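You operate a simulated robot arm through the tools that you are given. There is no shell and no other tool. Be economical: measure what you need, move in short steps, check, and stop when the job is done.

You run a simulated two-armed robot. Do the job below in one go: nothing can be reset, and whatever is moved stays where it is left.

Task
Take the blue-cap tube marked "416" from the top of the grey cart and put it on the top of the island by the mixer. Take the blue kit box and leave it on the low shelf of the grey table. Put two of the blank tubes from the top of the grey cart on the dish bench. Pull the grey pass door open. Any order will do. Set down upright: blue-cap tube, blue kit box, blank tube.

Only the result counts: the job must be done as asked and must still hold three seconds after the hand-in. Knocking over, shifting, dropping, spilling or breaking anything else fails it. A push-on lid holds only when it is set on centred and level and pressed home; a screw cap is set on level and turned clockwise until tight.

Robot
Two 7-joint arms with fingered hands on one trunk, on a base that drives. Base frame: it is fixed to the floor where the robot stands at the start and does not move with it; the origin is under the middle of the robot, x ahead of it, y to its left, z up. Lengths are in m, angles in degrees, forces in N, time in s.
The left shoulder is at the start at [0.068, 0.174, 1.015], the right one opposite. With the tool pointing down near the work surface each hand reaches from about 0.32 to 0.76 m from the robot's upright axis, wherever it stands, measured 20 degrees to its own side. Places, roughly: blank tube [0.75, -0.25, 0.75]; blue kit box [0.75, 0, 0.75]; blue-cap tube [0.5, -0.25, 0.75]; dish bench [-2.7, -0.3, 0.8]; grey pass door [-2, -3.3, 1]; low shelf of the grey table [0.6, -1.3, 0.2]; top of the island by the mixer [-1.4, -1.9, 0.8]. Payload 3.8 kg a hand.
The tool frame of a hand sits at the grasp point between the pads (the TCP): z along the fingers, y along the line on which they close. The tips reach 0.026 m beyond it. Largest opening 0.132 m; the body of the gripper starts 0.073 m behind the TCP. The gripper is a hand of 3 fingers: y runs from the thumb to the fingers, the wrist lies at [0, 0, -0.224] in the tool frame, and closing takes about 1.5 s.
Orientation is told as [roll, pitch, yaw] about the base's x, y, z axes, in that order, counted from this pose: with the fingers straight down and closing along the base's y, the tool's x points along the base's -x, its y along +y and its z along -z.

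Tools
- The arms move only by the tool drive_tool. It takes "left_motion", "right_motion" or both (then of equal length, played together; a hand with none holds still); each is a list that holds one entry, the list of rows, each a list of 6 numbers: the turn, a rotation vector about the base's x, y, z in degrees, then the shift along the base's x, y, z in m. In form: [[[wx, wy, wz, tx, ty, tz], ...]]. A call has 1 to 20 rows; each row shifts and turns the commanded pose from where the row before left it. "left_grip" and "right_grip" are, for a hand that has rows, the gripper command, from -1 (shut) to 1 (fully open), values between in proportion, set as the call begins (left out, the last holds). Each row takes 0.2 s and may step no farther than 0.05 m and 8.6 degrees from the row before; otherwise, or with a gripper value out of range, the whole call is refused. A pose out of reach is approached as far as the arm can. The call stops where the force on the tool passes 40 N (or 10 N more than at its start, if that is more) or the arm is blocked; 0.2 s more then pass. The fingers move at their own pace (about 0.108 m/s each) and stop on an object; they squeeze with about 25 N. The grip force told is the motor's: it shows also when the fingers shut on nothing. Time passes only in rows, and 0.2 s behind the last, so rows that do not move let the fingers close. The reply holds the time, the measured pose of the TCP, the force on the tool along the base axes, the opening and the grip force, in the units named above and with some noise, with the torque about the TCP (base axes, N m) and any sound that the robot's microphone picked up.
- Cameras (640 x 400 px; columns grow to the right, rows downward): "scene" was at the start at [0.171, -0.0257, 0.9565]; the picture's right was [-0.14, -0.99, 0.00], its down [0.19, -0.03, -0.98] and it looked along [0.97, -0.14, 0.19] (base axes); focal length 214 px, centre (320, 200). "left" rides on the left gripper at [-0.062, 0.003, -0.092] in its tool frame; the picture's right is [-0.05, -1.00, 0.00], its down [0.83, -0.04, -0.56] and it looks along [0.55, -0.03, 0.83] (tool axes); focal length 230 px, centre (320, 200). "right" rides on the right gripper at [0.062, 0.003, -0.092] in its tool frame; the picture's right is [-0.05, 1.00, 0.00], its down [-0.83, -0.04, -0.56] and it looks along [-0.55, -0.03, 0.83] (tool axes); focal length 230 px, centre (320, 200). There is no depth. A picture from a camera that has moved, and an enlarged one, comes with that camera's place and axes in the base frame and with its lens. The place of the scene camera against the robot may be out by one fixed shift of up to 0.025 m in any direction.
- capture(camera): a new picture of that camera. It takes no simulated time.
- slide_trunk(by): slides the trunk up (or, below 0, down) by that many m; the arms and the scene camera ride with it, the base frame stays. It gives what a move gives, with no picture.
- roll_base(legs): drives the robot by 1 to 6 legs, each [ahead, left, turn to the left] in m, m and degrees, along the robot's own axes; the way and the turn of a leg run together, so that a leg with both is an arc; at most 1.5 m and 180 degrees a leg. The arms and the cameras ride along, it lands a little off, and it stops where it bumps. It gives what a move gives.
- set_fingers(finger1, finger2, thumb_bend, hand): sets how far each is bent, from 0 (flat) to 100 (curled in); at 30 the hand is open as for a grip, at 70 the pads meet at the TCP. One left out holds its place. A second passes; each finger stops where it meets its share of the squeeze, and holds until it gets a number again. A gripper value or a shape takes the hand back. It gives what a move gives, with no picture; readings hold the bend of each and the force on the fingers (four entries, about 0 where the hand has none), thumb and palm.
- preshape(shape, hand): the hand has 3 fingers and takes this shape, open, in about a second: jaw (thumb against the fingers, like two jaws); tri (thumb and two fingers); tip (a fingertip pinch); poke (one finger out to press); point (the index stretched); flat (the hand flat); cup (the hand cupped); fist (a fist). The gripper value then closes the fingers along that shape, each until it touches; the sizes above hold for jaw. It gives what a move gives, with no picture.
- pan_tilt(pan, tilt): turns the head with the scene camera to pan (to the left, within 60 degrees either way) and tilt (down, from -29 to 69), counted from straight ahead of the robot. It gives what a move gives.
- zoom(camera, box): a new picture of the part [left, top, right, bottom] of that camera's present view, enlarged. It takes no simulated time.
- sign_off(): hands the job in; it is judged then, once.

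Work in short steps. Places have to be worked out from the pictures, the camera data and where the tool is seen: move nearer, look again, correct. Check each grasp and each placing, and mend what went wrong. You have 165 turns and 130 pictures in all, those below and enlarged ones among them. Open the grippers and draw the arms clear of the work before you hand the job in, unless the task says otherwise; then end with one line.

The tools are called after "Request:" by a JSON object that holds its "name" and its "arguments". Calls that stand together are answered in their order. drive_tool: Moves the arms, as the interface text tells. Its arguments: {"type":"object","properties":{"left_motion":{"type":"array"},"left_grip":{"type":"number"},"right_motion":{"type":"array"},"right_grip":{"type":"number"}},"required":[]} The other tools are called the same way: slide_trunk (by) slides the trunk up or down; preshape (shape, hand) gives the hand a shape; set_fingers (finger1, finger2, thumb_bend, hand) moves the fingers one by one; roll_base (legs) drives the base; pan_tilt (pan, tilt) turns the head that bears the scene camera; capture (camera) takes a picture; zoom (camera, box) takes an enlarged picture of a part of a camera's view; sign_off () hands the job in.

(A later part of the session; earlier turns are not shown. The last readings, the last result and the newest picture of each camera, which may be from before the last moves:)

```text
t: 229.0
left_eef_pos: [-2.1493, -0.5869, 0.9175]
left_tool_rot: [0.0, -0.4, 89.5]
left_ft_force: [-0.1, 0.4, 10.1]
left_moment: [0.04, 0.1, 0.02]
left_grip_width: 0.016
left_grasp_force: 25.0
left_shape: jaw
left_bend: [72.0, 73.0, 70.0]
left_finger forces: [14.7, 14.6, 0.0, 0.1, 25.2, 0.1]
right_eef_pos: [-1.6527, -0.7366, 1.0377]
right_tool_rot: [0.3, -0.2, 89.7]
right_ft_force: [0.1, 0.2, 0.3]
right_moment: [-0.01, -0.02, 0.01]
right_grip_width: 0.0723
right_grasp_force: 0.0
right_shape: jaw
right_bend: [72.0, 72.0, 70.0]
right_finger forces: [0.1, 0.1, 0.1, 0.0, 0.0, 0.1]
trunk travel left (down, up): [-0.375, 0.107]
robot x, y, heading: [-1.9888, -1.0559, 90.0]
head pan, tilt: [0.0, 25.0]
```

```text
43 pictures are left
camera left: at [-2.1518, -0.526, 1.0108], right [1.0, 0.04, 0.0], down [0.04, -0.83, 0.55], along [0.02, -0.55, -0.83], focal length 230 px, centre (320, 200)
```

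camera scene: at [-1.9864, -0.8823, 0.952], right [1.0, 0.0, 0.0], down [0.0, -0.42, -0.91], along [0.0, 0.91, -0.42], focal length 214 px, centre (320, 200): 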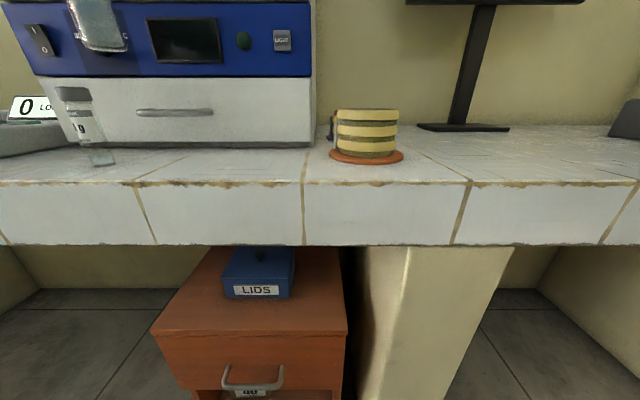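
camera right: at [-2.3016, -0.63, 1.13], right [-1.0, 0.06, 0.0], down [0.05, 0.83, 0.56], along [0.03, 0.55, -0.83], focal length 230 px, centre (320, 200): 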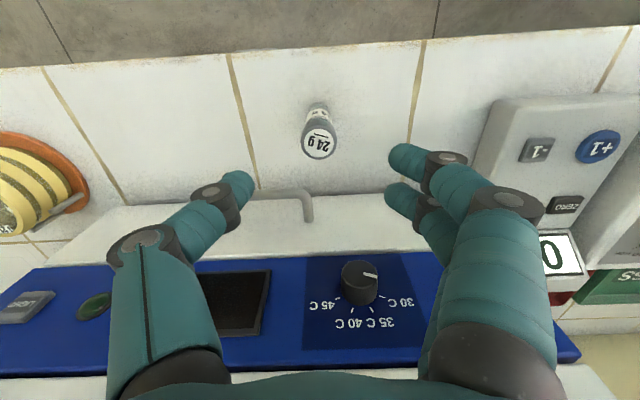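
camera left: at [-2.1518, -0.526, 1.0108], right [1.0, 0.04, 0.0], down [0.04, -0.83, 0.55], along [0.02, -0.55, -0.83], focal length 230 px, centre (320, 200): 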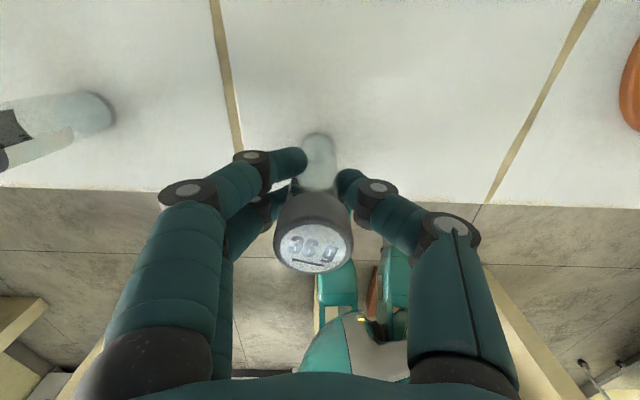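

Contact (10 N), well on the counter. I release and rise.

Request:
{"name": "drive_tool", "arguments": {"left_motion": [[[0, 0, 0, 0, 0, 0.001], [0, 0, 0, 0, 0, 0], [0, 0, 0, 0, 0, 0], [0, 0, 0, 0, 0, 0], [0, 0, 0, 0, 0, 0.02], [0, 0, 0, 0, 0, 0.03], [0, 0, 0, 0, 0, 0.04], [0, 0, 0, 0, 0, 0.03], [0, 0, 0, 0, -0.045, 0], [0, 0, 0, 0, -0.045, 0]]], "left_grip": 0.1}}

Request:
{"name": "roll_base", "arguments": {"legs": [[-0.15, 0, 0]]}}

Request:
{"name": "capture", "arguments": {"camera": "scene"}}

```text
t: 231.2
left_eef_pos: [-2.1495, -0.6763, 1.0354]
left_tool_rot: [0.0, -0.1, 89.5]
left_ft_force: [0.1, 0.0, 0.2]
left_moment: [0.03, -0.04, 0.0]
left_grip_width: 0.0721
left_grasp_force: 0.1
left_shape: jaw
left_bend: [72.0, 72.0, 70.0]
left_finger forces: [0.0, 0.0, 0.0, 0.0, 0.1, 0.0]
right_eef_pos: [-1.6527, -0.736, 1.0367]
right_tool_rot: [0.2, 0.0, 89.9]
right_ft_force: [-0.9, 0.3, -0.6]
right_moment: [-0.06, -0.01, -0.02]
right_grip_width: 0.0718
right_grasp_force: 0.0
right_shape: jaw
right_bend: [72.0, 72.0, 70.0]
right_finger forces: [0.1, 0.0, 0.0, 0.0, 0.0, 0.2]
trunk travel left (down, up): [-0.375, 0.107]
robot x, y, heading: [-1.986, -1.0588, 90.2]
head pan, tilt: [0.0, 25.0]
```

```text
t: 232.6
left_eef_pos: [-2.1481, -0.827, 1.0364]
left_tool_rot: [0.0, -0.2, 89.5]
left_ft_force: [-0.3, 0.4, 1.0]
left_moment: [0.03, 0.04, 0.03]
left_grip_width: 0.0721
left_grasp_force: 0.1
left_shape: jaw
left_bend: [72.0, 72.0, 70.0]
left_finger forces: [0.0, 0.1, 0.0, 0.1, 0.0, 0.0]
right_eef_pos: [-1.654, -0.8864, 1.0378]
right_tool_rot: [0.2, -0.1, 89.7]
right_ft_force: [0.6, -0.1, -0.4]
right_moment: [0.0, 0.02, 0.02]
right_grip_width: 0.0718
right_grasp_force: 0.1
right_shape: jaw
right_bend: [72.0, 72.0, 70.0]
right_finger forces: [0.1, 0.0, 0.1, 0.1, 0.0, 0.0]
trunk travel left (down, up): [-0.375, 0.107]
robot x, y, heading: [-1.9853, -1.205, 90.0]
head pan, tilt: [0.0, 25.0]
```

```text
42 pictures are left
camera scene: at [-1.9864, -1.0335, 0.9522], right [1.0, 0.0, 0.0], down [0.0, -0.42, -0.91], along [0.0, 0.91, -0.42], focal length 214 px, centre (320, 200)
```

scene: 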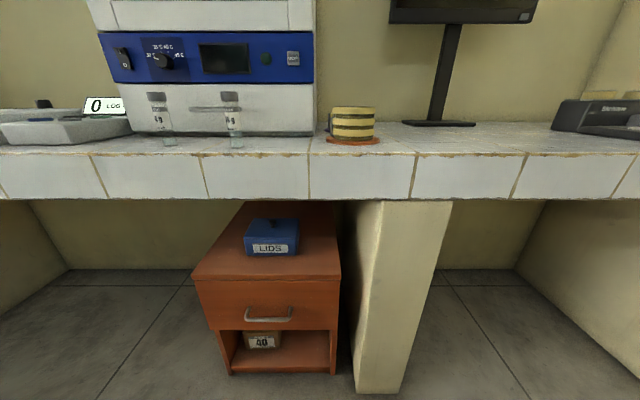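

Both blanks stand upright on the dish bench. Now the door: I go back around the island's +x end by the known route and head for (-2,-2.7).

Request:
{"name": "roll_base", "arguments": {"legs": [[0.04, -1.5, 0], [-1.5, 0, 0], [0, 1.1, 0]]}}

Request:
{"name": "roll_base", "arguments": {"legs": [[0, 0, 120]]}}

Request:
{"name": "pan_tilt", "arguments": {"pan": 0, "tilt": 5}}

Request:
{"name": "capture", "arguments": {"camera": "scene"}}

```text
refused: leg 1 is longer than a leg can be; nothing moved
```

```text
t: 238.0
left_eef_pos: [-2.2332, -1.5372, 1.0353]
left_tool_rot: [0.0, 0.0, -150.3]
left_ft_force: [0.1, 0.0, -1.0]
left_moment: [-0.01, -0.02, 0.04]
left_grip_width: 0.072
left_grasp_force: 0.2
left_shape: jaw
left_bend: [72.0, 72.0, 70.0]
left_finger forces: [0.0, 0.0, 0.0, 0.0, 0.1, 0.0]
right_eef_pos: [-2.4304, -1.0803, 1.0368]
right_tool_rot: [0.2, 0.0, -149.9]
right_ft_force: [0.6, -0.6, -0.1]
right_moment: [0.0, 0.03, 0.01]
right_grip_width: 0.072
right_grasp_force: 0.1
right_shape: jaw
right_bend: [72.0, 72.0, 70.0]
right_finger forces: [0.0, 0.0, 0.0, 0.1, 0.0, 0.0]
trunk travel left (down, up): [-0.375, 0.107]
robot x, y, heading: [-1.99, -1.209, -149.7]
head pan, tilt: [0.0, 25.0]
```

```text
t: 238.8
left_eef_pos: [-2.2329, -1.5377, 1.0361]
left_tool_rot: [-0.1, -0.2, -150.3]
left_ft_force: [0.1, -0.2, 0.4]
left_moment: [0.01, -0.01, 0.01]
left_grip_width: 0.072
left_grasp_force: 0.0
left_shape: jaw
left_bend: [72.0, 72.0, 70.0]
left_finger forces: [0.0, 0.0, 0.0, 0.1, 0.0, 0.0]
right_eef_pos: [-2.4309, -1.0791, 1.0371]
right_tool_rot: [0.2, 0.0, -150.0]
right_ft_force: [-0.8, -0.3, 0.6]
right_moment: [0.01, 0.01, -0.02]
right_grip_width: 0.0722
right_grasp_force: 0.1
right_shape: jaw
right_bend: [72.0, 72.0, 70.0]
right_finger forces: [0.1, 0.0, 0.0, 0.1, 0.0, 0.0]
trunk travel left (down, up): [-0.375, 0.107]
robot x, y, heading: [-1.9849, -1.2077, -149.7]
head pan, tilt: [0.0, 5.0]
```

```text
41 pictures are left
camera scene: at [-2.1477, -1.3138, 0.9845], right [-0.5, 0.86, 0.0], down [0.08, 0.04, -1.0], along [-0.86, -0.5, -0.09], focal length 214 px, centre (320, 200)
```

scene: 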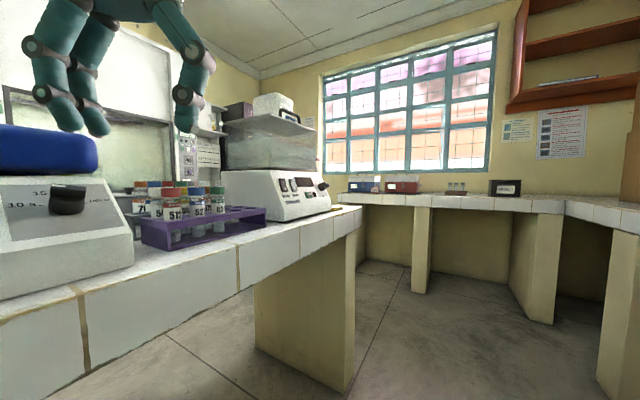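

The island ends at x≈-3.0 with a wide passage before the window bench. I take that way: face -x, go to x≈-3.5, then look left.

Request:
{"name": "roll_base", "arguments": {"legs": [[0, 0, -30], [1.5, 0, 0], [0, 0, 90]]}}

Request:
{"name": "pan_tilt", "arguments": {"pan": 30, "tilt": 10}}

Request:
{"name": "capture", "arguments": {"camera": "scene"}}

```text
t: 251.5
left_eef_pos: [-3.3208, -1.6022, 1.0358]
left_tool_rot: [0.0, -0.1, -89.6]
left_ft_force: [-0.8, 0.1, 0.2]
left_moment: [-0.02, -0.01, 0.0]
left_grip_width: 0.0722
left_grasp_force: 0.0
left_shape: jaw
left_bend: [72.0, 72.0, 70.0]
left_finger forces: [0.0, 0.0, 0.1, 0.1, 0.0, 0.0]
right_eef_pos: [-3.8174, -1.5502, 1.037]
right_tool_rot: [0.3, 0.0, -89.4]
right_ft_force: [0.1, 1.0, 0.2]
right_moment: [-0.01, 0.05, 0.0]
right_grip_width: 0.0718
right_grasp_force: 0.1
right_shape: jaw
right_bend: [72.0, 72.0, 70.0]
right_finger forces: [0.0, 0.0, 0.0, 0.2, 0.0, 0.0]
trunk travel left (down, up): [-0.375, 0.107]
robot x, y, heading: [-3.4872, -1.2242, -89.1]
head pan, tilt: [0.0, 5.0]
```

```text
t: 252.5
left_eef_pos: [-3.3201, -1.6033, 1.0368]
left_tool_rot: [0.1, 0.0, -89.6]
left_ft_force: [-0.2, -0.4, 0.5]
left_moment: [0.05, 0.04, 0.04]
left_grip_width: 0.0721
left_grasp_force: 0.0
left_shape: jaw
left_bend: [72.0, 72.0, 70.0]
left_finger forces: [0.0, 0.0, 0.0, 0.0, 0.0, 0.0]
right_eef_pos: [-3.8173, -1.5507, 1.0378]
right_tool_rot: [0.1, 0.0, -89.5]
right_ft_force: [0.2, -0.5, 0.1]
right_moment: [-0.02, 0.01, 0.01]
right_grip_width: 0.0721
right_grasp_force: 0.1
right_shape: jaw
right_bend: [72.0, 72.0, 70.0]
right_finger forces: [0.0, 0.1, 0.1, 0.0, 0.0, 0.0]
trunk travel left (down, up): [-0.375, 0.107]
robot x, y, heading: [-3.4849, -1.2279, -89.1]
head pan, tilt: [30.0, 10.0]
```

```text
40 pictures are left
camera scene: at [-3.4397, -1.4142, 0.9765], right [-0.86, -0.51, 0.0], down [-0.09, 0.15, -0.98], along [0.5, -0.85, -0.17], focal length 214 px, centre (320, 200)
```

scene: 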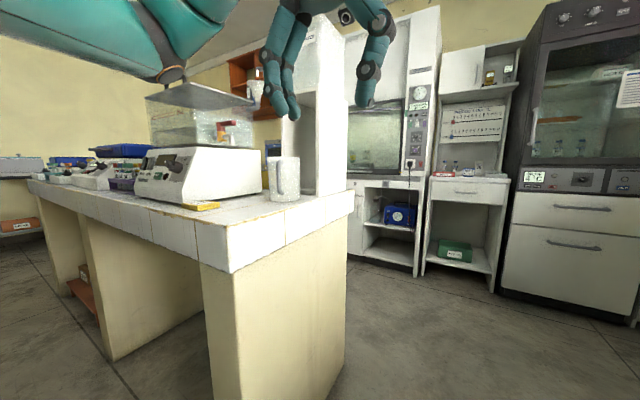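

I drive forward past the island's end and look toward (-2,-3.3).

Request:
{"name": "roll_base", "arguments": {"legs": [[1.25, -0.03, 0]]}}

Request:
{"name": "pan_tilt", "arguments": {"pan": 55, "tilt": 5}}

Request:
{"name": "capture", "arguments": {"camera": "scene"}}

```text
t: 255.3
left_eef_pos: [-3.3162, -1.9661, 1.0409]
left_tool_rot: [0.6, -1.0, -87.6]
left_ft_force: [-0.8, 0.1, 0.1]
left_moment: [0.03, -0.04, -0.03]
left_grip_width: 0.0724
left_grasp_force: 0.0
left_shape: jaw
left_bend: [72.0, 72.0, 70.0]
left_finger forces: [0.1, 0.0, 0.0, 0.0, 0.1, 0.1]
right_eef_pos: [-3.821, -1.922, 1.0409]
right_tool_rot: [0.4, -0.9, -88.5]
right_ft_force: [-0.4, 0.0, 0.4]
right_moment: [-0.02, -0.03, -0.04]
right_grip_width: 0.0719
right_grasp_force: 0.0
right_shape: jaw
right_bend: [72.0, 72.0, 70.0]
right_finger forces: [0.0, 0.0, 0.1, 0.0, 0.0, 0.1]
trunk travel left (down, up): [-0.375, 0.107]
robot x, y, heading: [-3.4943, -1.6048, -88.4]
head pan, tilt: [30.0, 10.0]
stopped in leg 1: the robot was blocked; the commanded pose is now the measured one
```

```text
t: 256.2
left_eef_pos: [-3.3159, -1.9667, 1.0404]
left_tool_rot: [0.6, -0.9, -87.7]
left_ft_force: [-0.5, 0.1, -0.7]
left_moment: [0.01, -0.01, -0.02]
left_grip_width: 0.0722
left_grasp_force: 0.0
left_shape: jaw
left_bend: [72.0, 72.0, 70.0]
left_finger forces: [0.1, 0.0, 0.1, 0.1, 0.0, 0.0]
right_eef_pos: [-3.8212, -1.9188, 1.0428]
right_tool_rot: [0.3, -1.0, -88.7]
right_ft_force: [0.4, 0.7, 0.8]
right_moment: [0.03, 0.02, 0.0]
right_grip_width: 0.0721
right_grasp_force: 0.0
right_shape: jaw
right_bend: [72.0, 72.0, 70.0]
right_finger forces: [0.0, 0.0, 0.0, 0.1, 0.1, 0.0]
trunk travel left (down, up): [-0.375, 0.107]
robot x, y, heading: [-3.4938, -1.6065, -88.5]
head pan, tilt: [55.0, 5.0]
```

```text
39 pictures are left
camera scene: at [-3.4172, -1.7502, 0.9873], right [-0.55, -0.83, 0.01], down [-0.07, 0.03, -1.0], along [0.83, -0.55, -0.08], focal length 214 px, centre (320, 200)
```

scene: 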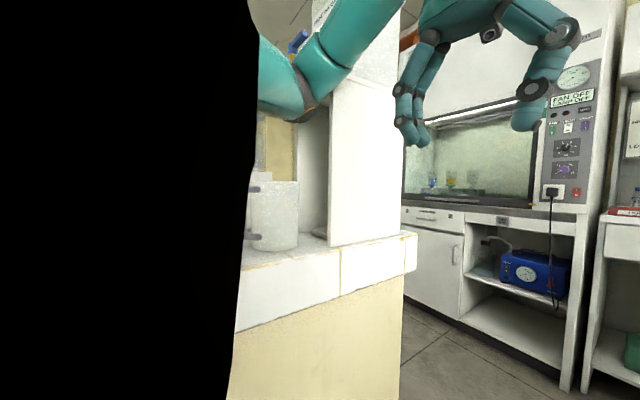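

The left elbow touched something at the island's end. I back off slightly, turn to face -x so the arms don't stick out sideways, and strafe past.

Request:
{"name": "roll_base", "arguments": {"legs": [[-0.25, 0, 0], [0, 0, -91]]}}

Request:
{"name": "pan_tilt", "arguments": {"pan": 60, "tilt": 10}}

Request:
{"name": "capture", "arguments": {"camera": "scene"}}

Request:
{"name": "capture", "arguments": {"camera": "left"}}

```text
t: 261.9
left_eef_pos: [-3.8762, -1.5333, 1.0327]
left_tool_rot: [0.4, 0.3, -178.4]
left_ft_force: [0.4, 0.6, -0.6]
left_moment: [0.03, -0.02, -0.01]
left_grip_width: 0.072
left_grasp_force: 0.0
left_shape: jaw
left_bend: [72.0, 72.0, 70.0]
left_finger forces: [0.0, 0.1, 0.0, 0.0, 0.1, 0.0]
right_eef_pos: [-3.8273, -1.0307, 1.0379]
right_tool_rot: [0.2, 0.1, -179.1]
right_ft_force: [0.0, 0.0, -0.3]
right_moment: [-0.02, 0.0, -0.04]
right_grip_width: 0.0721
right_grasp_force: 0.1
right_shape: jaw
right_bend: [72.0, 72.0, 70.0]
right_finger forces: [0.0, 0.1, 0.0, 0.1, 0.0, 0.0]
trunk travel left (down, up): [-0.375, 0.107]
robot x, y, heading: [-3.5008, -1.3569, -179.0]
head pan, tilt: [55.0, 5.0]
```

```text
t: 262.5
left_eef_pos: [-3.878, -1.5331, 1.0326]
left_tool_rot: [0.5, 0.3, -178.4]
left_ft_force: [1.3, 0.5, 0.3]
left_moment: [-0.01, 0.0, -0.02]
left_grip_width: 0.0721
left_grasp_force: 0.1
left_shape: jaw
left_bend: [72.0, 72.0, 70.0]
left_finger forces: [0.0, 0.0, 0.0, 0.0, 0.0, 0.1]
right_eef_pos: [-3.828, -1.0309, 1.0371]
right_tool_rot: [0.2, 0.0, -179.1]
right_ft_force: [0.4, -0.4, -0.1]
right_moment: [-0.01, 0.0, 0.01]
right_grip_width: 0.0719
right_grasp_force: 0.1
right_shape: jaw
right_bend: [72.0, 72.0, 70.0]
right_finger forces: [0.0, 0.0, 0.1, 0.0, 0.1, 0.1]
trunk travel left (down, up): [-0.375, 0.107]
robot x, y, heading: [-3.5033, -1.3584, -179.0]
head pan, tilt: [60.0, 10.0]
```

```text
38 pictures are left
camera scene: at [-3.64, -1.4542, 0.9765], right [-0.88, 0.48, 0.0], down [0.08, 0.15, -0.98], along [-0.48, -0.86, -0.17], focal length 214 px, centre (320, 200)
```

scene: 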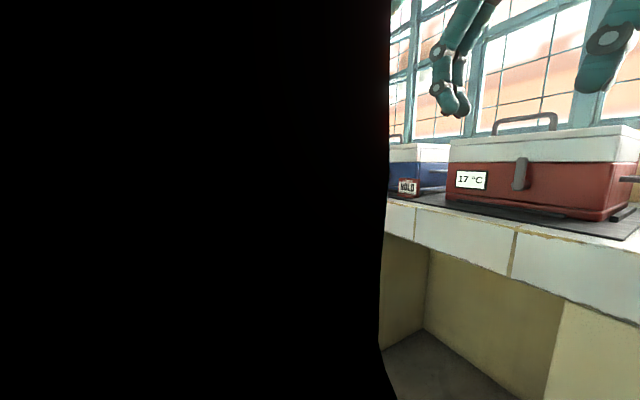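

```text
37 pictures are left
camera left: at [-3.9386, -1.5386, 1.1261], right [-0.08, 1.0, -0.01], down [0.83, 0.07, 0.56], along [0.56, 0.04, -0.83], focal length 230 px, centre (320, 200)
```

left: 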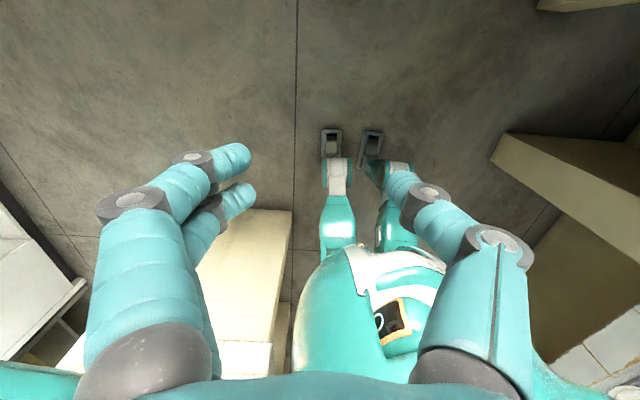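

The path left is clear past the island's end (x≥-3.09). I ease forward 0.06 and strafe left 1.2 m, then turn to face the rear wall toward the door.

Request:
{"name": "roll_base", "arguments": {"legs": [[0.06, 0, 0], [0, 1.2, 0]]}}

Request:
{"name": "roll_base", "arguments": {"legs": [[0, 0, 120]]}}

Request:
{"name": "pan_tilt", "arguments": {"pan": 0, "tilt": 5}}

Request:
{"name": "capture", "arguments": {"camera": "scene"}}

```text
t: 269.2
left_eef_pos: [-3.9105, -2.7439, 1.0321]
left_tool_rot: [0.4, 0.2, -178.2]
left_ft_force: [0.3, 0.3, 0.1]
left_moment: [0.0, 0.01, 0.02]
left_grip_width: 0.0723
left_grasp_force: 0.0
left_shape: jaw
left_bend: [72.0, 72.0, 70.0]
left_finger forces: [0.0, 0.1, 0.1, 0.0, 0.0, 0.0]
right_eef_pos: [-3.8613, -2.242, 1.0385]
right_tool_rot: [0.1, 0.0, -179.0]
right_ft_force: [-0.6, -0.4, -0.4]
right_moment: [-0.02, -0.02, 0.04]
right_grip_width: 0.0719
right_grasp_force: 0.0
right_shape: jaw
right_bend: [72.0, 72.0, 70.0]
right_finger forces: [0.1, 0.1, 0.1, 0.0, 0.1, 0.1]
trunk travel left (down, up): [-0.375, 0.107]
robot x, y, heading: [-3.5339, -2.5681, -178.8]
head pan, tilt: [60.0, 10.0]
```

```text
t: 274.6
left_eef_pos: [-3.1871, -2.7985, 1.0329]
left_tool_rot: [0.3, 0.3, -57.2]
left_ft_force: [0.4, -1.0, -0.1]
left_moment: [0.0, 0.0, -0.03]
left_grip_width: 0.0719
left_grasp_force: 0.0
left_shape: jaw
left_bend: [72.0, 72.0, 70.0]
left_finger forces: [0.1, 0.0, 0.0, 0.0, 0.0, 0.0]
right_eef_pos: [-3.6432, -3.0152, 1.0383]
right_tool_rot: [0.1, 0.0, -57.9]
right_ft_force: [-0.4, 0.6, 1.0]
right_moment: [-0.01, -0.02, -0.02]
right_grip_width: 0.0719
right_grasp_force: 0.1
right_shape: jaw
right_bend: [72.0, 72.0, 70.0]
right_finger forces: [0.0, 0.0, 0.0, 0.0, 0.0, 0.0]
trunk travel left (down, up): [-0.375, 0.107]
robot x, y, heading: [-3.5326, -2.5653, -57.7]
head pan, tilt: [60.0, 10.0]
```

```text
t: 275.9
left_eef_pos: [-3.1875, -2.7981, 1.0333]
left_tool_rot: [0.3, 0.1, -57.1]
left_ft_force: [0.3, 0.1, 0.0]
left_moment: [-0.01, 0.02, 0.02]
left_grip_width: 0.0724
left_grasp_force: 0.1
left_shape: jaw
left_bend: [72.0, 72.0, 70.0]
left_finger forces: [0.1, 0.0, 0.0, 0.0, 0.0, 0.0]
right_eef_pos: [-3.6419, -3.0151, 1.0383]
right_tool_rot: [0.3, 0.1, -57.9]
right_ft_force: [0.7, 0.3, -1.3]
right_moment: [-0.02, 0.01, 0.0]
right_grip_width: 0.0718
right_grasp_force: 0.0
right_shape: jaw
right_bend: [72.0, 72.0, 70.0]
right_finger forces: [0.0, 0.1, 0.0, 0.1, 0.0, 0.1]
trunk travel left (down, up): [-0.375, 0.107]
robot x, y, heading: [-3.5304, -2.5687, -57.7]
head pan, tilt: [0.0, 5.0]
```

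```text
36 pictures are left
camera scene: at [-3.4334, -2.7381, 0.9846], right [-0.84, -0.54, 0.0], down [-0.05, 0.07, -1.0], along [0.53, -0.84, -0.09], focal length 214 px, centre (320, 200)
```

scene: 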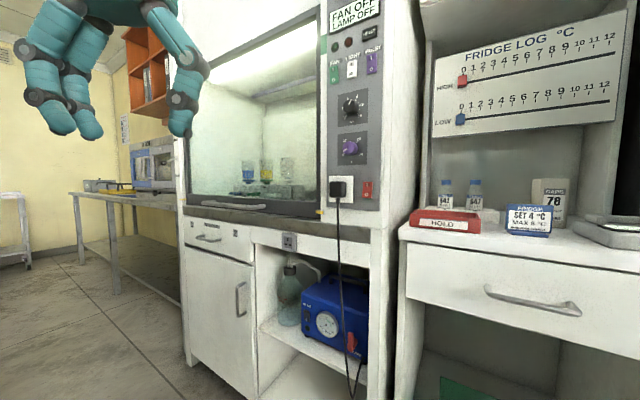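

The pass door is the grey-framed hatch on the bench end at ≈(-1.9,-3.3,1.0). I straighten to face -y at y≈-2.7 and strafe left toward it.

Request:
{"name": "roll_base", "arguments": {"legs": [[0, 0, -32.3], [0.13, 0, 0], [0, 1.45, 0]]}}

Request:
{"name": "pan_tilt", "arguments": {"pan": 10, "tilt": 5}}

Request:
{"name": "capture", "arguments": {"camera": "scene"}}

```text
t: 285.6
left_eef_pos: [-1.9199, -3.0807, 1.0324]
left_tool_rot: [0.4, 0.1, -89.9]
left_ft_force: [0.2, 0.0, -0.9]
left_moment: [0.04, 0.01, -0.02]
left_grip_width: 0.0721
left_grasp_force: 0.1
left_shape: jaw
left_bend: [72.0, 72.0, 70.0]
left_finger forces: [0.0, 0.1, 0.0, 0.0, 0.1, 0.0]
right_eef_pos: [-2.4221, -3.0177, 1.0382]
right_tool_rot: [0.1, -0.1, -90.5]
right_ft_force: [-0.5, -0.9, 0.7]
right_moment: [0.04, -0.02, 0.04]
right_grip_width: 0.0722
right_grasp_force: 0.0
right_shape: jaw
right_bend: [72.0, 72.0, 70.0]
right_finger forces: [0.1, 0.0, 0.0, 0.1, 0.1, 0.0]
trunk travel left (down, up): [-0.375, 0.107]
robot x, y, heading: [-2.0891, -2.6994, -90.7]
head pan, tilt: [0.0, 5.0]
```

```text
t: 286.3
left_eef_pos: [-1.9206, -3.0813, 1.0336]
left_tool_rot: [0.3, 0.2, -89.9]
left_ft_force: [-1.7, -0.8, -0.8]
left_moment: [0.0, 0.01, -0.01]
left_grip_width: 0.0723
left_grasp_force: 0.0
left_shape: jaw
left_bend: [72.0, 72.0, 70.0]
left_finger forces: [0.0, 0.0, 0.0, 0.0, 0.1, 0.0]
right_eef_pos: [-2.423, -3.0178, 1.0377]
right_tool_rot: [0.2, 0.0, -90.6]
right_ft_force: [-0.4, 0.5, -0.2]
right_moment: [-0.01, 0.0, 0.01]
right_grip_width: 0.0719
right_grasp_force: 0.1
right_shape: jaw
right_bend: [72.0, 72.0, 70.0]
right_finger forces: [0.0, 0.0, 0.0, 0.0, 0.0, 0.0]
trunk travel left (down, up): [-0.375, 0.107]
robot x, y, heading: [-2.0875, -2.7037, -90.4]
head pan, tilt: [10.0, 5.0]
```

```text
35 pictures are left
camera scene: at [-2.0725, -2.8985, 0.9846], right [-0.99, -0.17, 0.0], down [-0.01, 0.09, -1.0], along [0.17, -0.98, -0.09], focal length 214 px, centre (320, 200)
```

scene: 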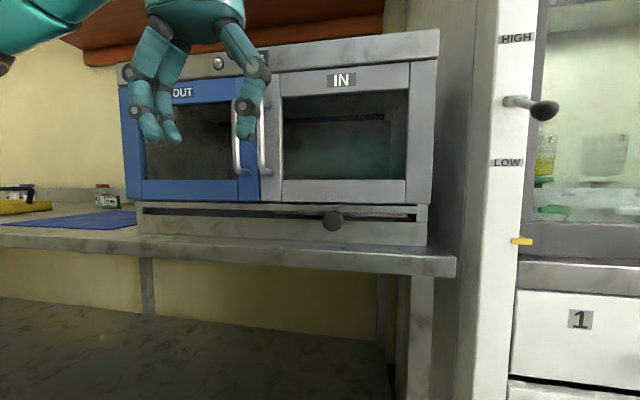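

This is the pass box: blue OUT door and grey IN door, with handles at the middle and a slot with a knob below. I move the left hand aside and zoom in.

Request:
{"name": "drive_tool", "arguments": {"left_motion": [[[0, 0, 0, 0.045, 0.01, 0], [0, 0, 0, 0.045, 0.01, 0], [0, 0, 0, 0.045, 0.01, 0], [0, 0, 0, 0.045, 0, 0]]]}}

Request:
{"name": "zoom", "arguments": {"camera": "scene", "box": [110, 30, 450, 245]}}

```text
t: 287.3
left_eef_pos: [-1.741, -3.051, 1.0337]
left_tool_rot: [0.4, 0.1, -90.0]
left_ft_force: [0.7, -0.2, 0.1]
left_moment: [-0.03, 0.0, 0.01]
left_grip_width: 0.0722
left_grasp_force: 0.1
left_shape: jaw
left_bend: [72.0, 72.0, 70.0]
left_finger forces: [0.0, 0.0, 0.1, 0.0, 0.1, 0.0]
right_eef_pos: [-2.4224, -3.0168, 1.038]
right_tool_rot: [0.3, -0.1, -90.6]
right_ft_force: [-0.3, 0.3, -0.1]
right_moment: [-0.01, -0.03, -0.01]
right_grip_width: 0.072
right_grasp_force: 0.1
right_shape: jaw
right_bend: [72.0, 72.0, 70.0]
right_finger forces: [0.0, 0.0, 0.1, 0.1, 0.1, 0.0]
trunk travel left (down, up): [-0.375, 0.107]
robot x, y, heading: [-2.0862, -2.697, -90.2]
head pan, tilt: [10.0, 5.0]
```

```text
1.86 times, centred on (280, 138) of scene
camera zoom: at [-2.0727, -2.8975, 0.9847], right [-0.99, -0.17, 0.0], down [-0.01, 0.09, -1.0], along [0.17, -0.98, -0.09], focal length 399 px, centre (394, 316)
```

zoom: 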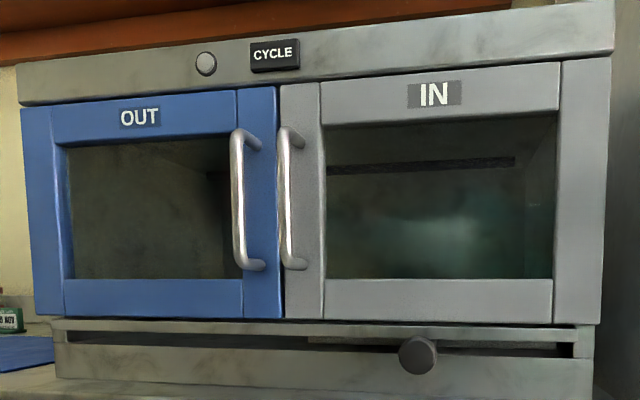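

The grey IN door has a vertical bar handle at ≈(-1.88,-3.28), z≈1.0–1.15, hinge on the right (x≈-2.2). I position the base to the left of it and pitch the right hand horizontal toward the handle.

Request:
{"name": "roll_base", "arguments": {"legs": [[0, 0.36, 0]]}}

Request:
{"name": "drive_tool", "arguments": {"right_motion": [[[-8.2, 0, 0, 0.012, -0.012, 0.005], [-8.2, 0, 0, 0.012, -0.012, 0.005], [-8.2, 0, 0, 0.012, -0.012, 0.005], [-8.2, 0, 0, 0.012, -0.012, 0.005], [-8.2, 0, 0, 0.012, -0.012, 0.005], [-8.2, 0, 0, 0.012, -0.012, 0.005], [-8.2, 0, 0, 0.012, -0.012, 0.005], [-8.2, 0, 0, 0.012, -0.012, 0.005], [-8.2, 0, 0, 0.012, -0.012, 0], [-8.2, 0, 0, 0.012, -0.012, 0], [-8, 0, 0, 0.012, -0.012, 0]]], "right_grip": 0.2}}

Request:
{"name": "pan_tilt", "arguments": {"pan": -10, "tilt": 0}}

Request:
{"name": "capture", "arguments": {"camera": "scene"}}

Request:
{"name": "capture", "arguments": {"camera": "right"}}

```text
t: 289.6
left_eef_pos: [-1.3798, -3.0554, 1.0337]
left_tool_rot: [0.4, 0.2, -90.2]
left_ft_force: [-0.8, 0.7, 0.2]
left_moment: [0.02, 0.06, -0.01]
left_grip_width: 0.0723
left_grasp_force: 0.1
left_shape: jaw
left_bend: [72.0, 72.0, 70.0]
left_finger forces: [0.0, 0.0, 0.0, 0.1, 0.1, 0.0]
right_eef_pos: [-2.0618, -3.0198, 1.0376]
right_tool_rot: [0.1, 0.1, -90.9]
right_ft_force: [-0.2, -0.6, -0.3]
right_moment: [-0.01, -0.01, 0.0]
right_grip_width: 0.072
right_grasp_force: 0.1
right_shape: jaw
right_bend: [72.0, 72.0, 70.0]
right_finger forces: [0.1, 0.0, 0.1, 0.0, 0.1, 0.0]
trunk travel left (down, up): [-0.375, 0.107]
robot x, y, heading: [-1.7264, -2.7013, -90.4]
head pan, tilt: [10.0, 5.0]
```

```text
t: 292.0
left_eef_pos: [-1.381, -3.0524, 1.0339]
left_tool_rot: [0.3, -0.1, -90.1]
left_ft_force: [-0.2, 0.7, -0.6]
left_moment: [-0.02, 0.04, -0.03]
left_grip_width: 0.0722
left_grasp_force: 0.1
left_shape: jaw
left_bend: [72.0, 72.0, 70.0]
left_finger forces: [0.0, 0.0, 0.0, 0.1, 0.1, 0.1]
right_eef_pos: [-1.9457, -3.2174, 1.1257]
right_tool_rot: [123.3, -88.7, 147.0]
right_ft_force: [-6.3, 11.2, 13.8]
right_moment: [-0.16, -0.35, 0.19]
right_grip_width: 0.0717
right_grasp_force: 0.0
right_shape: jaw
right_bend: [77.0, 71.0, 71.0]
right_finger forces: [17.9, 0.0, 0.0, 0.0, 0.0, 0.1]
right hand out of reach, approached as far as the arm can: row 5, 6, 7, 8, 9, 10
trunk travel left (down, up): [-0.375, 0.107]
robot x, y, heading: [-1.7243, -2.7029, -90.7]
head pan, tilt: [10.0, 5.0]
```

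```text
t: 292.8
left_eef_pos: [-1.3816, -3.0539, 1.0332]
left_tool_rot: [0.5, 0.0, -90.1]
left_ft_force: [0.7, 0.1, -0.3]
left_moment: [0.01, -0.01, 0.0]
left_grip_width: 0.072
left_grasp_force: 0.0
left_shape: jaw
left_bend: [72.0, 72.0, 70.0]
left_finger forces: [0.1, 0.1, 0.0, 0.0, 0.0, 0.1]
right_eef_pos: [-1.9459, -3.2186, 1.1261]
right_tool_rot: [123.9, -88.9, 146.2]
right_ft_force: [-8.3, 9.0, 25.6]
right_moment: [-0.44, -0.74, 0.09]
right_grip_width: 0.0718
right_grasp_force: 0.0
right_shape: jaw
right_bend: [77.0, 71.0, 71.0]
right_finger forces: [29.4, 0.2, 0.0, 0.0, 0.0, 0.1]
trunk travel left (down, up): [-0.375, 0.107]
robot x, y, heading: [-1.7278, -2.7048, -90.8]
head pan, tilt: [-10.0, 0.0]
```

```text
33 pictures are left
camera scene: at [-1.7436, -2.8971, 0.9931], right [-0.98, 0.18, 0.0], down [0.0, 0.0, -1.0], along [-0.18, -0.98, 0.0], focal length 214 px, centre (320, 200)
```

scene: 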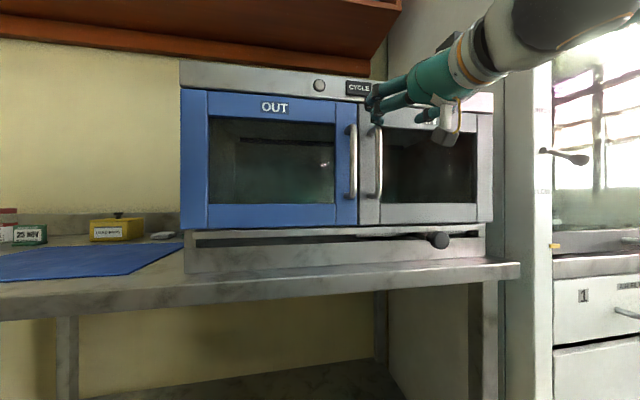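

```text
32 pictures are left
camera right: at [-1.9409, -3.1254, 1.0635], right [1.0, 0.0, 0.07], down [-0.06, 0.56, 0.82], along [-0.04, -0.83, 0.56], focal length 230 px, centre (320, 200)
```

right: 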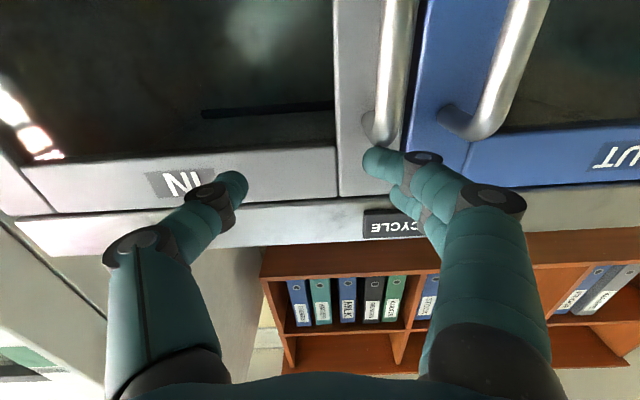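

The hand reached horizontal but a finger touches the frame near the top of the handle. I back it off 0.06 first.

Request:
{"name": "drive_tool", "arguments": {"right_motion": [[[0, 0, 0, 0, 0.02, 0], [0, 0, 0, 0, 0.02, 0], [0, 0, 0, 0, 0.02, 0], [0, 0, 0, 0, 0, 0]]], "right_grip": -0.1}}

```text
t: 293.8
left_eef_pos: [-1.3825, -3.0547, 1.034]
left_tool_rot: [0.5, 0.2, -90.1]
left_ft_force: [0.5, 0.6, 0.7]
left_moment: [0.0, -0.01, -0.01]
left_grip_width: 0.0721
left_grasp_force: 0.1
left_shape: jaw
left_bend: [72.0, 72.0, 70.0]
left_finger forces: [0.0, 0.1, 0.1, 0.0, 0.0, 0.0]
right_eef_pos: [-1.9378, -3.2153, 1.1295]
right_tool_rot: [69.5, -89.2, -159.1]
right_ft_force: [1.3, 0.5, 0.4]
right_moment: [-0.01, -0.03, 0.01]
right_grip_width: 0.0597
right_grasp_force: 0.1
right_shape: jaw
right_bend: [73.0, 73.0, 70.0]
right_finger forces: [0.0, 0.1, 0.0, 0.1, 0.0, 0.1]
right hand out of reach, approached as far as the arm can: row 1, 2, 3
trunk travel left (down, up): [-0.375, 0.107]
robot x, y, heading: [-1.726, -2.7042, -90.7]
head pan, tilt: [-10.0, 0.0]
```

Contact is gone but the arm can't fold closer; I use the base instead: back 0.1, then shift the hand down and sideways to the handle's mid-height.

Request:
{"name": "roll_base", "arguments": {"legs": [[-0.1, 0, 0]]}}

Request:
{"name": "drive_tool", "arguments": {"right_motion": [[[0, 0, 0, 0.0, 0, -0.025], [0, 0, 0, 0.01, 0, -0.025], [0, 0, 0, 0.01, 0, -0.025], [0, 0, 0, 0, 0, 0]]], "right_grip": -0.3}}

Request:
{"name": "capture", "arguments": {"camera": "right"}}

Request:
{"name": "capture", "arguments": {"camera": "scene"}}

```text
t: 295.0
left_eef_pos: [-1.379, -2.9547, 1.0343]
left_tool_rot: [0.4, 0.2, -90.0]
left_ft_force: [0.0, -0.1, 0.2]
left_moment: [-0.01, -0.05, -0.04]
left_grip_width: 0.0722
left_grasp_force: 0.0
left_shape: jaw
left_bend: [72.0, 72.0, 70.0]
left_finger forces: [0.0, 0.0, 0.0, 0.0, 0.0, 0.0]
right_eef_pos: [-1.9374, -3.1144, 1.1334]
right_tool_rot: [92.6, -89.1, 177.6]
right_ft_force: [1.2, -0.2, 0.2]
right_moment: [0.0, 0.0, -0.02]
right_grip_width: 0.0597
right_grasp_force: 0.1
right_shape: jaw
right_bend: [73.0, 73.0, 70.0]
right_finger forces: [0.0, 0.0, 0.0, 0.0, 0.0, 0.0]
trunk travel left (down, up): [-0.375, 0.107]
robot x, y, heading: [-1.7207, -2.6033, -90.6]
head pan, tilt: [-10.0, 0.0]
```

```text
t: 296.0
left_eef_pos: [-1.3796, -2.954, 1.0325]
left_tool_rot: [0.4, 0.2, -90.0]
left_ft_force: [0.4, -0.1, 0.3]
left_moment: [0.0, -0.01, 0.0]
left_grip_width: 0.0722
left_grasp_force: 0.0
left_shape: jaw
left_bend: [72.0, 72.0, 70.0]
left_finger forces: [0.1, 0.0, 0.0, 0.0, 0.0, 0.0]
right_eef_pos: [-1.9175, -3.1182, 1.0569]
right_tool_rot: [93.5, -89.1, 176.8]
right_ft_force: [0.4, -0.3, -0.1]
right_moment: [-0.01, 0.0, 0.01]
right_grip_width: 0.047
right_grasp_force: 0.0
right_shape: jaw
right_bend: [73.0, 73.0, 70.0]
right_finger forces: [0.1, 0.0, 0.1, 0.0, 0.1, 0.1]
right hand out of reach, approached as far as the arm can: row 1
trunk travel left (down, up): [-0.375, 0.107]
robot x, y, heading: [-1.725, -2.6027, -90.5]
head pan, tilt: [-10.0, 0.0]
```

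```text
31 pictures are left
camera right: at [-1.9128, -3.0252, 0.9953], right [1.0, 0.0, 0.07], down [-0.06, 0.56, 0.83], along [-0.03, -0.83, 0.55], focal length 230 px, centre (320, 200)
```

right: 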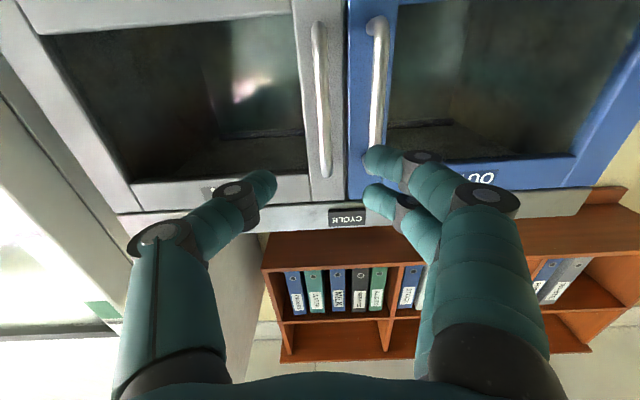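

```text
30 pictures are left
camera scene: at [-1.7423, -2.7998, 0.9926], right [-0.98, 0.18, 0.0], down [0.0, 0.0, -1.0], along [-0.18, -0.98, 0.0], focal length 214 px, centre (320, 200)
```

scene: 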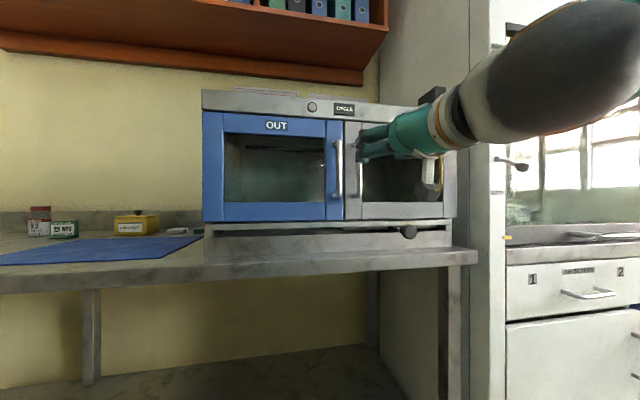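

The hand is nicely centred on the IN handle (x≈-1.912, bar y≈-3.24, z 0.98–1.11). I advance slowly.

Request:
{"name": "drive_tool", "arguments": {"right_motion": [[[0, 0, 0, 0.004, -0.03, -0.004], [0, 0, 0, 0, -0.03, 0], [0, 0, 0, 0, -0.03, 0], [0, 0, 0, 0, -0.015, 0], [0, 0, 0, 0, -0.01, 0]]]}}

Request:
{"name": "capture", "arguments": {"camera": "right"}}

```text
t: 297.1
left_eef_pos: [-1.3819, -2.9526, 1.035]
left_tool_rot: [0.6, 0.0, -90.2]
left_ft_force: [0.0, -0.2, 0.2]
left_moment: [0.01, -0.02, 0.0]
left_grip_width: 0.0722
left_grasp_force: 0.0
left_shape: jaw
left_bend: [72.0, 72.0, 70.0]
left_finger forces: [0.0, 0.0, 0.0, 0.0, 0.0, 0.0]
right_eef_pos: [-1.9149, -3.2202, 1.0542]
right_tool_rot: [79.0, -89.1, -168.5]
right_ft_force: [-9.7, 34.2, 4.8]
right_moment: [-0.06, -0.23, 1.52]
right_grip_width: 0.0443
right_grasp_force: 0.1
right_shape: jaw
right_bend: [76.0, 75.0, 70.0]
right_finger forces: [19.6, 15.4, 0.0, 0.0, 0.0, 0.1]
trunk travel left (down, up): [-0.375, 0.107]
robot x, y, heading: [-1.7265, -2.6005, -90.4]
head pan, tilt: [-10.0, 0.0]
stopped in row 5 (right hand): the force on the tool passed its limit (the readings are from after the stop); the commanded pose is now the measured one
```

```text
29 pictures are left
camera right: at [-1.9103, -3.127, 0.9923], right [1.0, 0.01, 0.07], down [-0.06, 0.55, 0.83], along [-0.03, -0.83, 0.55], focal length 230 px, centre (320, 200)
```

right: 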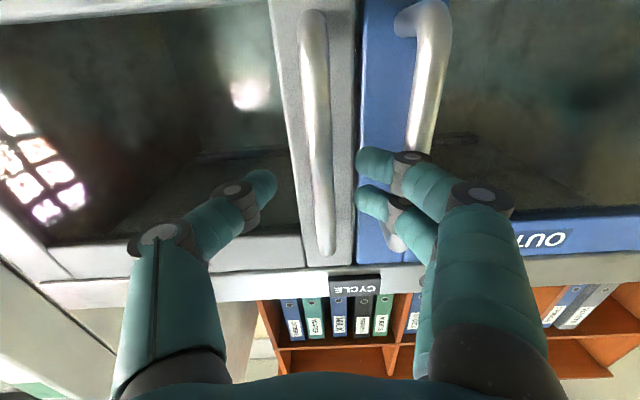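

The finger pair hits the adjacent blue handle. I back off 4 cm, narrow the opening to ~0.026 so the fingers fit between the two bars, and re-check centring.

Request:
{"name": "drive_tool", "arguments": {"right_motion": [[[0, 0, 0, 0, 0.02, 0], [0, 0, 0, 0.003, 0.025, 0], [0, 0, 0, 0, 0, 0], [0, 0, 0, 0, 0, 0]]], "right_grip": -0.6}}

Request:
{"name": "capture", "arguments": {"camera": "right"}}

```text
t: 298.1
left_eef_pos: [-1.3807, -2.9551, 1.033]
left_tool_rot: [0.4, 0.2, -90.0]
left_ft_force: [0.5, -0.1, -0.2]
left_moment: [0.0, 0.04, -0.01]
left_grip_width: 0.0722
left_grasp_force: 0.1
left_shape: jaw
left_bend: [72.0, 72.0, 70.0]
left_finger forces: [0.0, 0.1, 0.0, 0.1, 0.0, 0.1]
right_eef_pos: [-1.9121, -3.1811, 1.0497]
right_tool_rot: [58.7, -89.2, -148.2]
right_ft_force: [0.1, 0.3, -0.5]
right_moment: [0.01, -0.05, 0.0]
right_grip_width: 0.0266
right_grasp_force: 0.1
right_shape: jaw
right_bend: [73.0, 73.0, 70.0]
right_finger forces: [0.1, 0.1, 0.0, 0.0, 0.1, 0.0]
trunk travel left (down, up): [-0.375, 0.107]
robot x, y, heading: [-1.7269, -2.6016, -90.7]
head pan, tilt: [-10.0, 0.0]
```

```text
28 pictures are left
camera right: at [-1.9067, -3.0872, 0.9892], right [1.0, 0.01, 0.07], down [-0.06, 0.55, 0.83], along [-0.03, -0.84, 0.55], focal length 230 px, centre (320, 200)
```

right: 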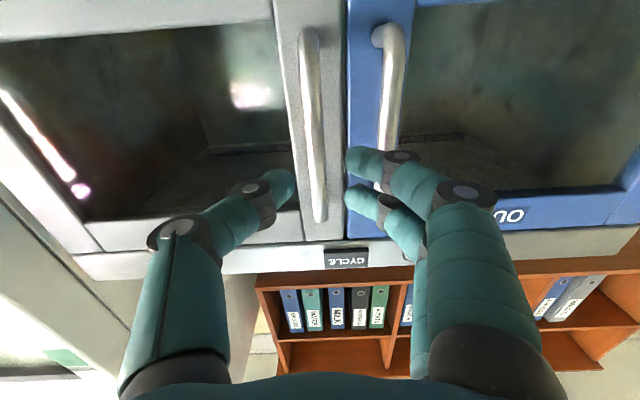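

Now fingers fit around the grey bar (blue bar ≈5 cm away). I shift 3 mm away from the blue bar and advance.

Request:
{"name": "drive_tool", "arguments": {"right_motion": [[[0, 0, 0, -0.003, -0.02, 0], [0, 0, 0, 0, -0.015, 0], [0, 0, 0, 0, -0.01, 0], [0, 0, 0, 0, -0.007, 0], [0, 0, 0, 0, 0, 0]]]}}

Request:
{"name": "capture", "arguments": {"camera": "right"}}

```text
t: 299.3
left_eef_pos: [-1.3829, -2.9542, 1.0326]
left_tool_rot: [0.6, 0.2, -90.1]
left_ft_force: [-0.2, -0.5, 0.1]
left_moment: [-0.01, 0.01, 0.01]
left_grip_width: 0.072
left_grasp_force: 0.1
left_shape: jaw
left_bend: [72.0, 72.0, 70.0]
left_finger forces: [0.0, 0.0, 0.1, 0.0, 0.0, 0.0]
right_eef_pos: [-1.9154, -3.2325, 1.0506]
right_tool_rot: [59.3, -89.1, -149.0]
right_ft_force: [-9.7, 8.5, -1.4]
right_moment: [-0.02, 0.0, 0.4]
right_grip_width: 0.0245
right_grasp_force: 0.0
right_shape: jaw
right_bend: [74.0, 74.0, 70.0]
right_finger forces: [6.4, 5.7, 0.0, 0.0, 0.0, 0.0]
trunk travel left (down, up): [-0.375, 0.107]
robot x, y, heading: [-1.7243, -2.6044, -90.5]
head pan, tilt: [-10.0, 0.0]
```

```text
27 pictures are left
camera right: at [-1.9114, -3.139, 0.9893], right [1.0, 0.0, 0.07], down [-0.06, 0.55, 0.83], along [-0.03, -0.84, 0.55], focal length 230 px, centre (320, 200)
```

right: 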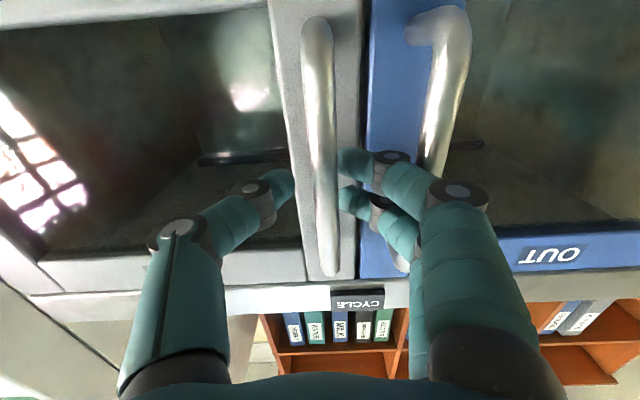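

The grey bar lies between thumb and fingers. I close the grip.

Request:
{"name": "drive_tool", "arguments": {"right_motion": [[[0, 0, 0, 0, 0, 0], [0, 0, 0, 0, 0, 0], [0, 0, 0, 0, 0, 0], [0, 0, 0, 0, 0, 0]]], "right_grip": -1}}

Request:
{"name": "capture", "arguments": {"camera": "right"}}

```text
t: 300.3
left_eef_pos: [-1.3829, -2.9552, 1.033]
left_tool_rot: [0.5, 0.2, -90.1]
left_ft_force: [0.8, 0.5, 0.0]
left_moment: [-0.02, -0.02, 0.04]
left_grip_width: 0.0724
left_grasp_force: 0.0
left_shape: jaw
left_bend: [72.0, 72.0, 70.0]
left_finger forces: [0.0, 0.0, 0.1, 0.0, 0.1, 0.0]
right_eef_pos: [-1.9157, -3.2326, 1.0508]
right_tool_rot: [63.3, -89.0, -153.0]
right_ft_force: [-13.6, -2.2, 1.8]
right_moment: [-0.03, -0.01, -0.07]
right_grip_width: 0.0001
right_grasp_force: 24.7
right_shape: jaw
right_bend: [73.0, 73.0, 66.0]
right_finger forces: [0.0, 0.0, 0.0, 0.0, 24.0, 0.0]
trunk travel left (down, up): [-0.375, 0.107]
robot x, y, heading: [-1.7255, -2.6017, -90.5]
head pan, tilt: [-10.0, 0.0]
```

```text
26 pictures are left
camera right: at [-1.9116, -3.1403, 0.9893], right [1.0, 0.0, 0.07], down [-0.06, 0.55, 0.83], along [-0.03, -0.84, 0.55], focal length 230 px, centre (320, 200)
```

right: 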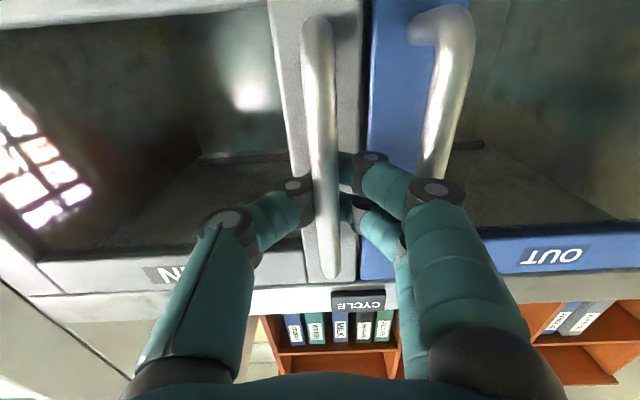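

The fingers have closed behind the bar, hooking it. I pull gently 4 cm to see whether the door moves or the interlock holds.

Request:
{"name": "drive_tool", "arguments": {"right_motion": [[[0, 0, 0, 0, 0.01, 0], [0, 0, 0, 0, 0.01, 0], [0, 0, 0, -0.001, 0.01, 0], [0, 0, 0, -0.001, 0.01, 0]]]}}

Request:
{"name": "capture", "arguments": {"camera": "scene"}}

```text
t: 301.3
left_eef_pos: [-1.3825, -2.956, 1.0332]
left_tool_rot: [0.6, 0.2, -90.1]
left_ft_force: [0.8, -0.4, -0.5]
left_moment: [-0.01, 0.02, 0.01]
left_grip_width: 0.0722
left_grasp_force: 0.0
left_shape: jaw
left_bend: [72.0, 72.0, 70.0]
left_finger forces: [0.0, 0.0, 0.0, 0.0, 0.0, 0.0]
right_eef_pos: [-1.9197, -3.1948, 1.0501]
right_tool_rot: [67.4, -88.9, -157.4]
right_ft_force: [-24.5, -7.0, 1.8]
right_moment: [-0.04, 0.04, -0.01]
right_grip_width: 0.0
right_grasp_force: 24.9
right_shape: jaw
right_bend: [73.0, 73.0, 64.0]
right_finger forces: [0.0, 0.0, 0.1, 0.1, 33.3, 0.1]
trunk travel left (down, up): [-0.375, 0.107]
robot x, y, heading: [-1.7265, -2.6031, -90.4]
head pan, tilt: [-10.0, 0.0]
```

```text
25 pictures are left
camera scene: at [-1.7454, -2.8, 0.9923], right [-0.98, 0.18, 0.0], down [0.0, 0.0, -1.0], along [-0.18, -0.98, 0.0], focal length 214 px, centre (320, 200)
```

scene: 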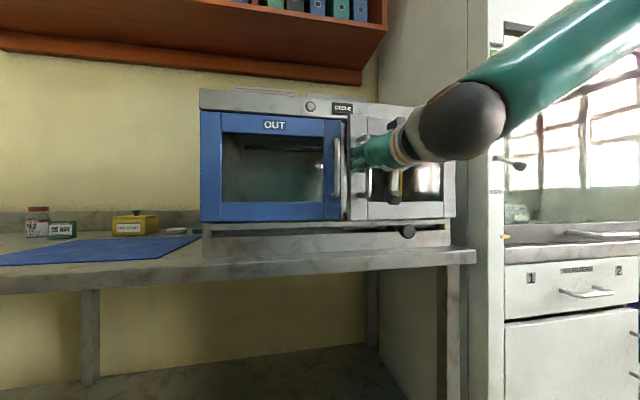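

The door is opening (gap visible). I continue along the hinge arc, yawing slightly with the door.

Request:
{"name": "drive_tool", "arguments": {"right_motion": [[[0, 0, 2, -0.01, 0.012, 0], [0, 0, 2.5, -0.01, 0.012, 0], [0, 0, 2.5, -0.009, 0.012, 0], [0, 0, 2.5, -0.009, 0.012, 0], [0, 0, 2.5, -0.009, 0.011, 0], [0, 0, 2.5, -0.009, 0.011, 0]]]}}

Request:
{"name": "capture", "arguments": {"camera": "scene"}}

```text
t: 302.7
left_eef_pos: [-1.3805, -2.9544, 1.0328]
left_tool_rot: [0.4, 0.2, -90.2]
left_ft_force: [-0.3, -0.5, 0.9]
left_moment: [-0.02, 0.01, -0.01]
left_grip_width: 0.072
left_grasp_force: 0.1
left_shape: jaw
left_bend: [72.0, 72.0, 70.0]
left_finger forces: [0.1, 0.1, 0.0, 0.1, 0.0, 0.0]
right_eef_pos: [-1.9712, -3.1223, 1.0508]
right_tool_rot: [60.8, -89.1, -135.8]
right_ft_force: [-0.7, 1.0, -0.1]
right_moment: [0.01, -0.03, -0.01]
right_grip_width: 0.0
right_grasp_force: 25.1
right_shape: jaw
right_bend: [73.0, 73.0, 65.0]
right_finger forces: [0.0, 0.1, 0.0, 0.0, 0.0, 0.1]
trunk travel left (down, up): [-0.375, 0.107]
robot x, y, heading: [-1.7245, -2.6007, -90.4]
head pan, tilt: [-10.0, 0.0]
```

```text
24 pictures are left
camera scene: at [-1.7431, -2.7991, 0.9926], right [-0.98, 0.18, 0.0], down [0.0, 0.0, -1.0], along [-0.18, -0.98, 0.0], focal length 214 px, centre (320, 200)
```

scene: 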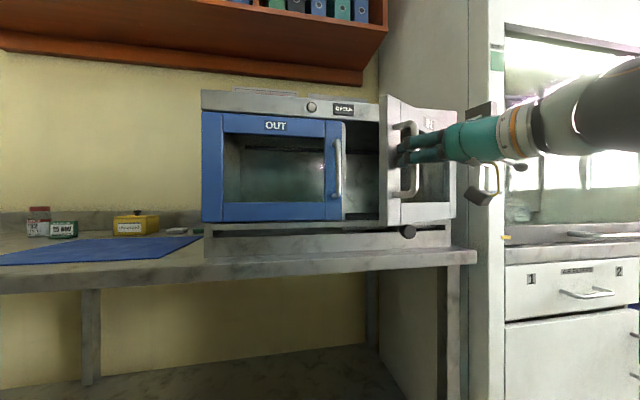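

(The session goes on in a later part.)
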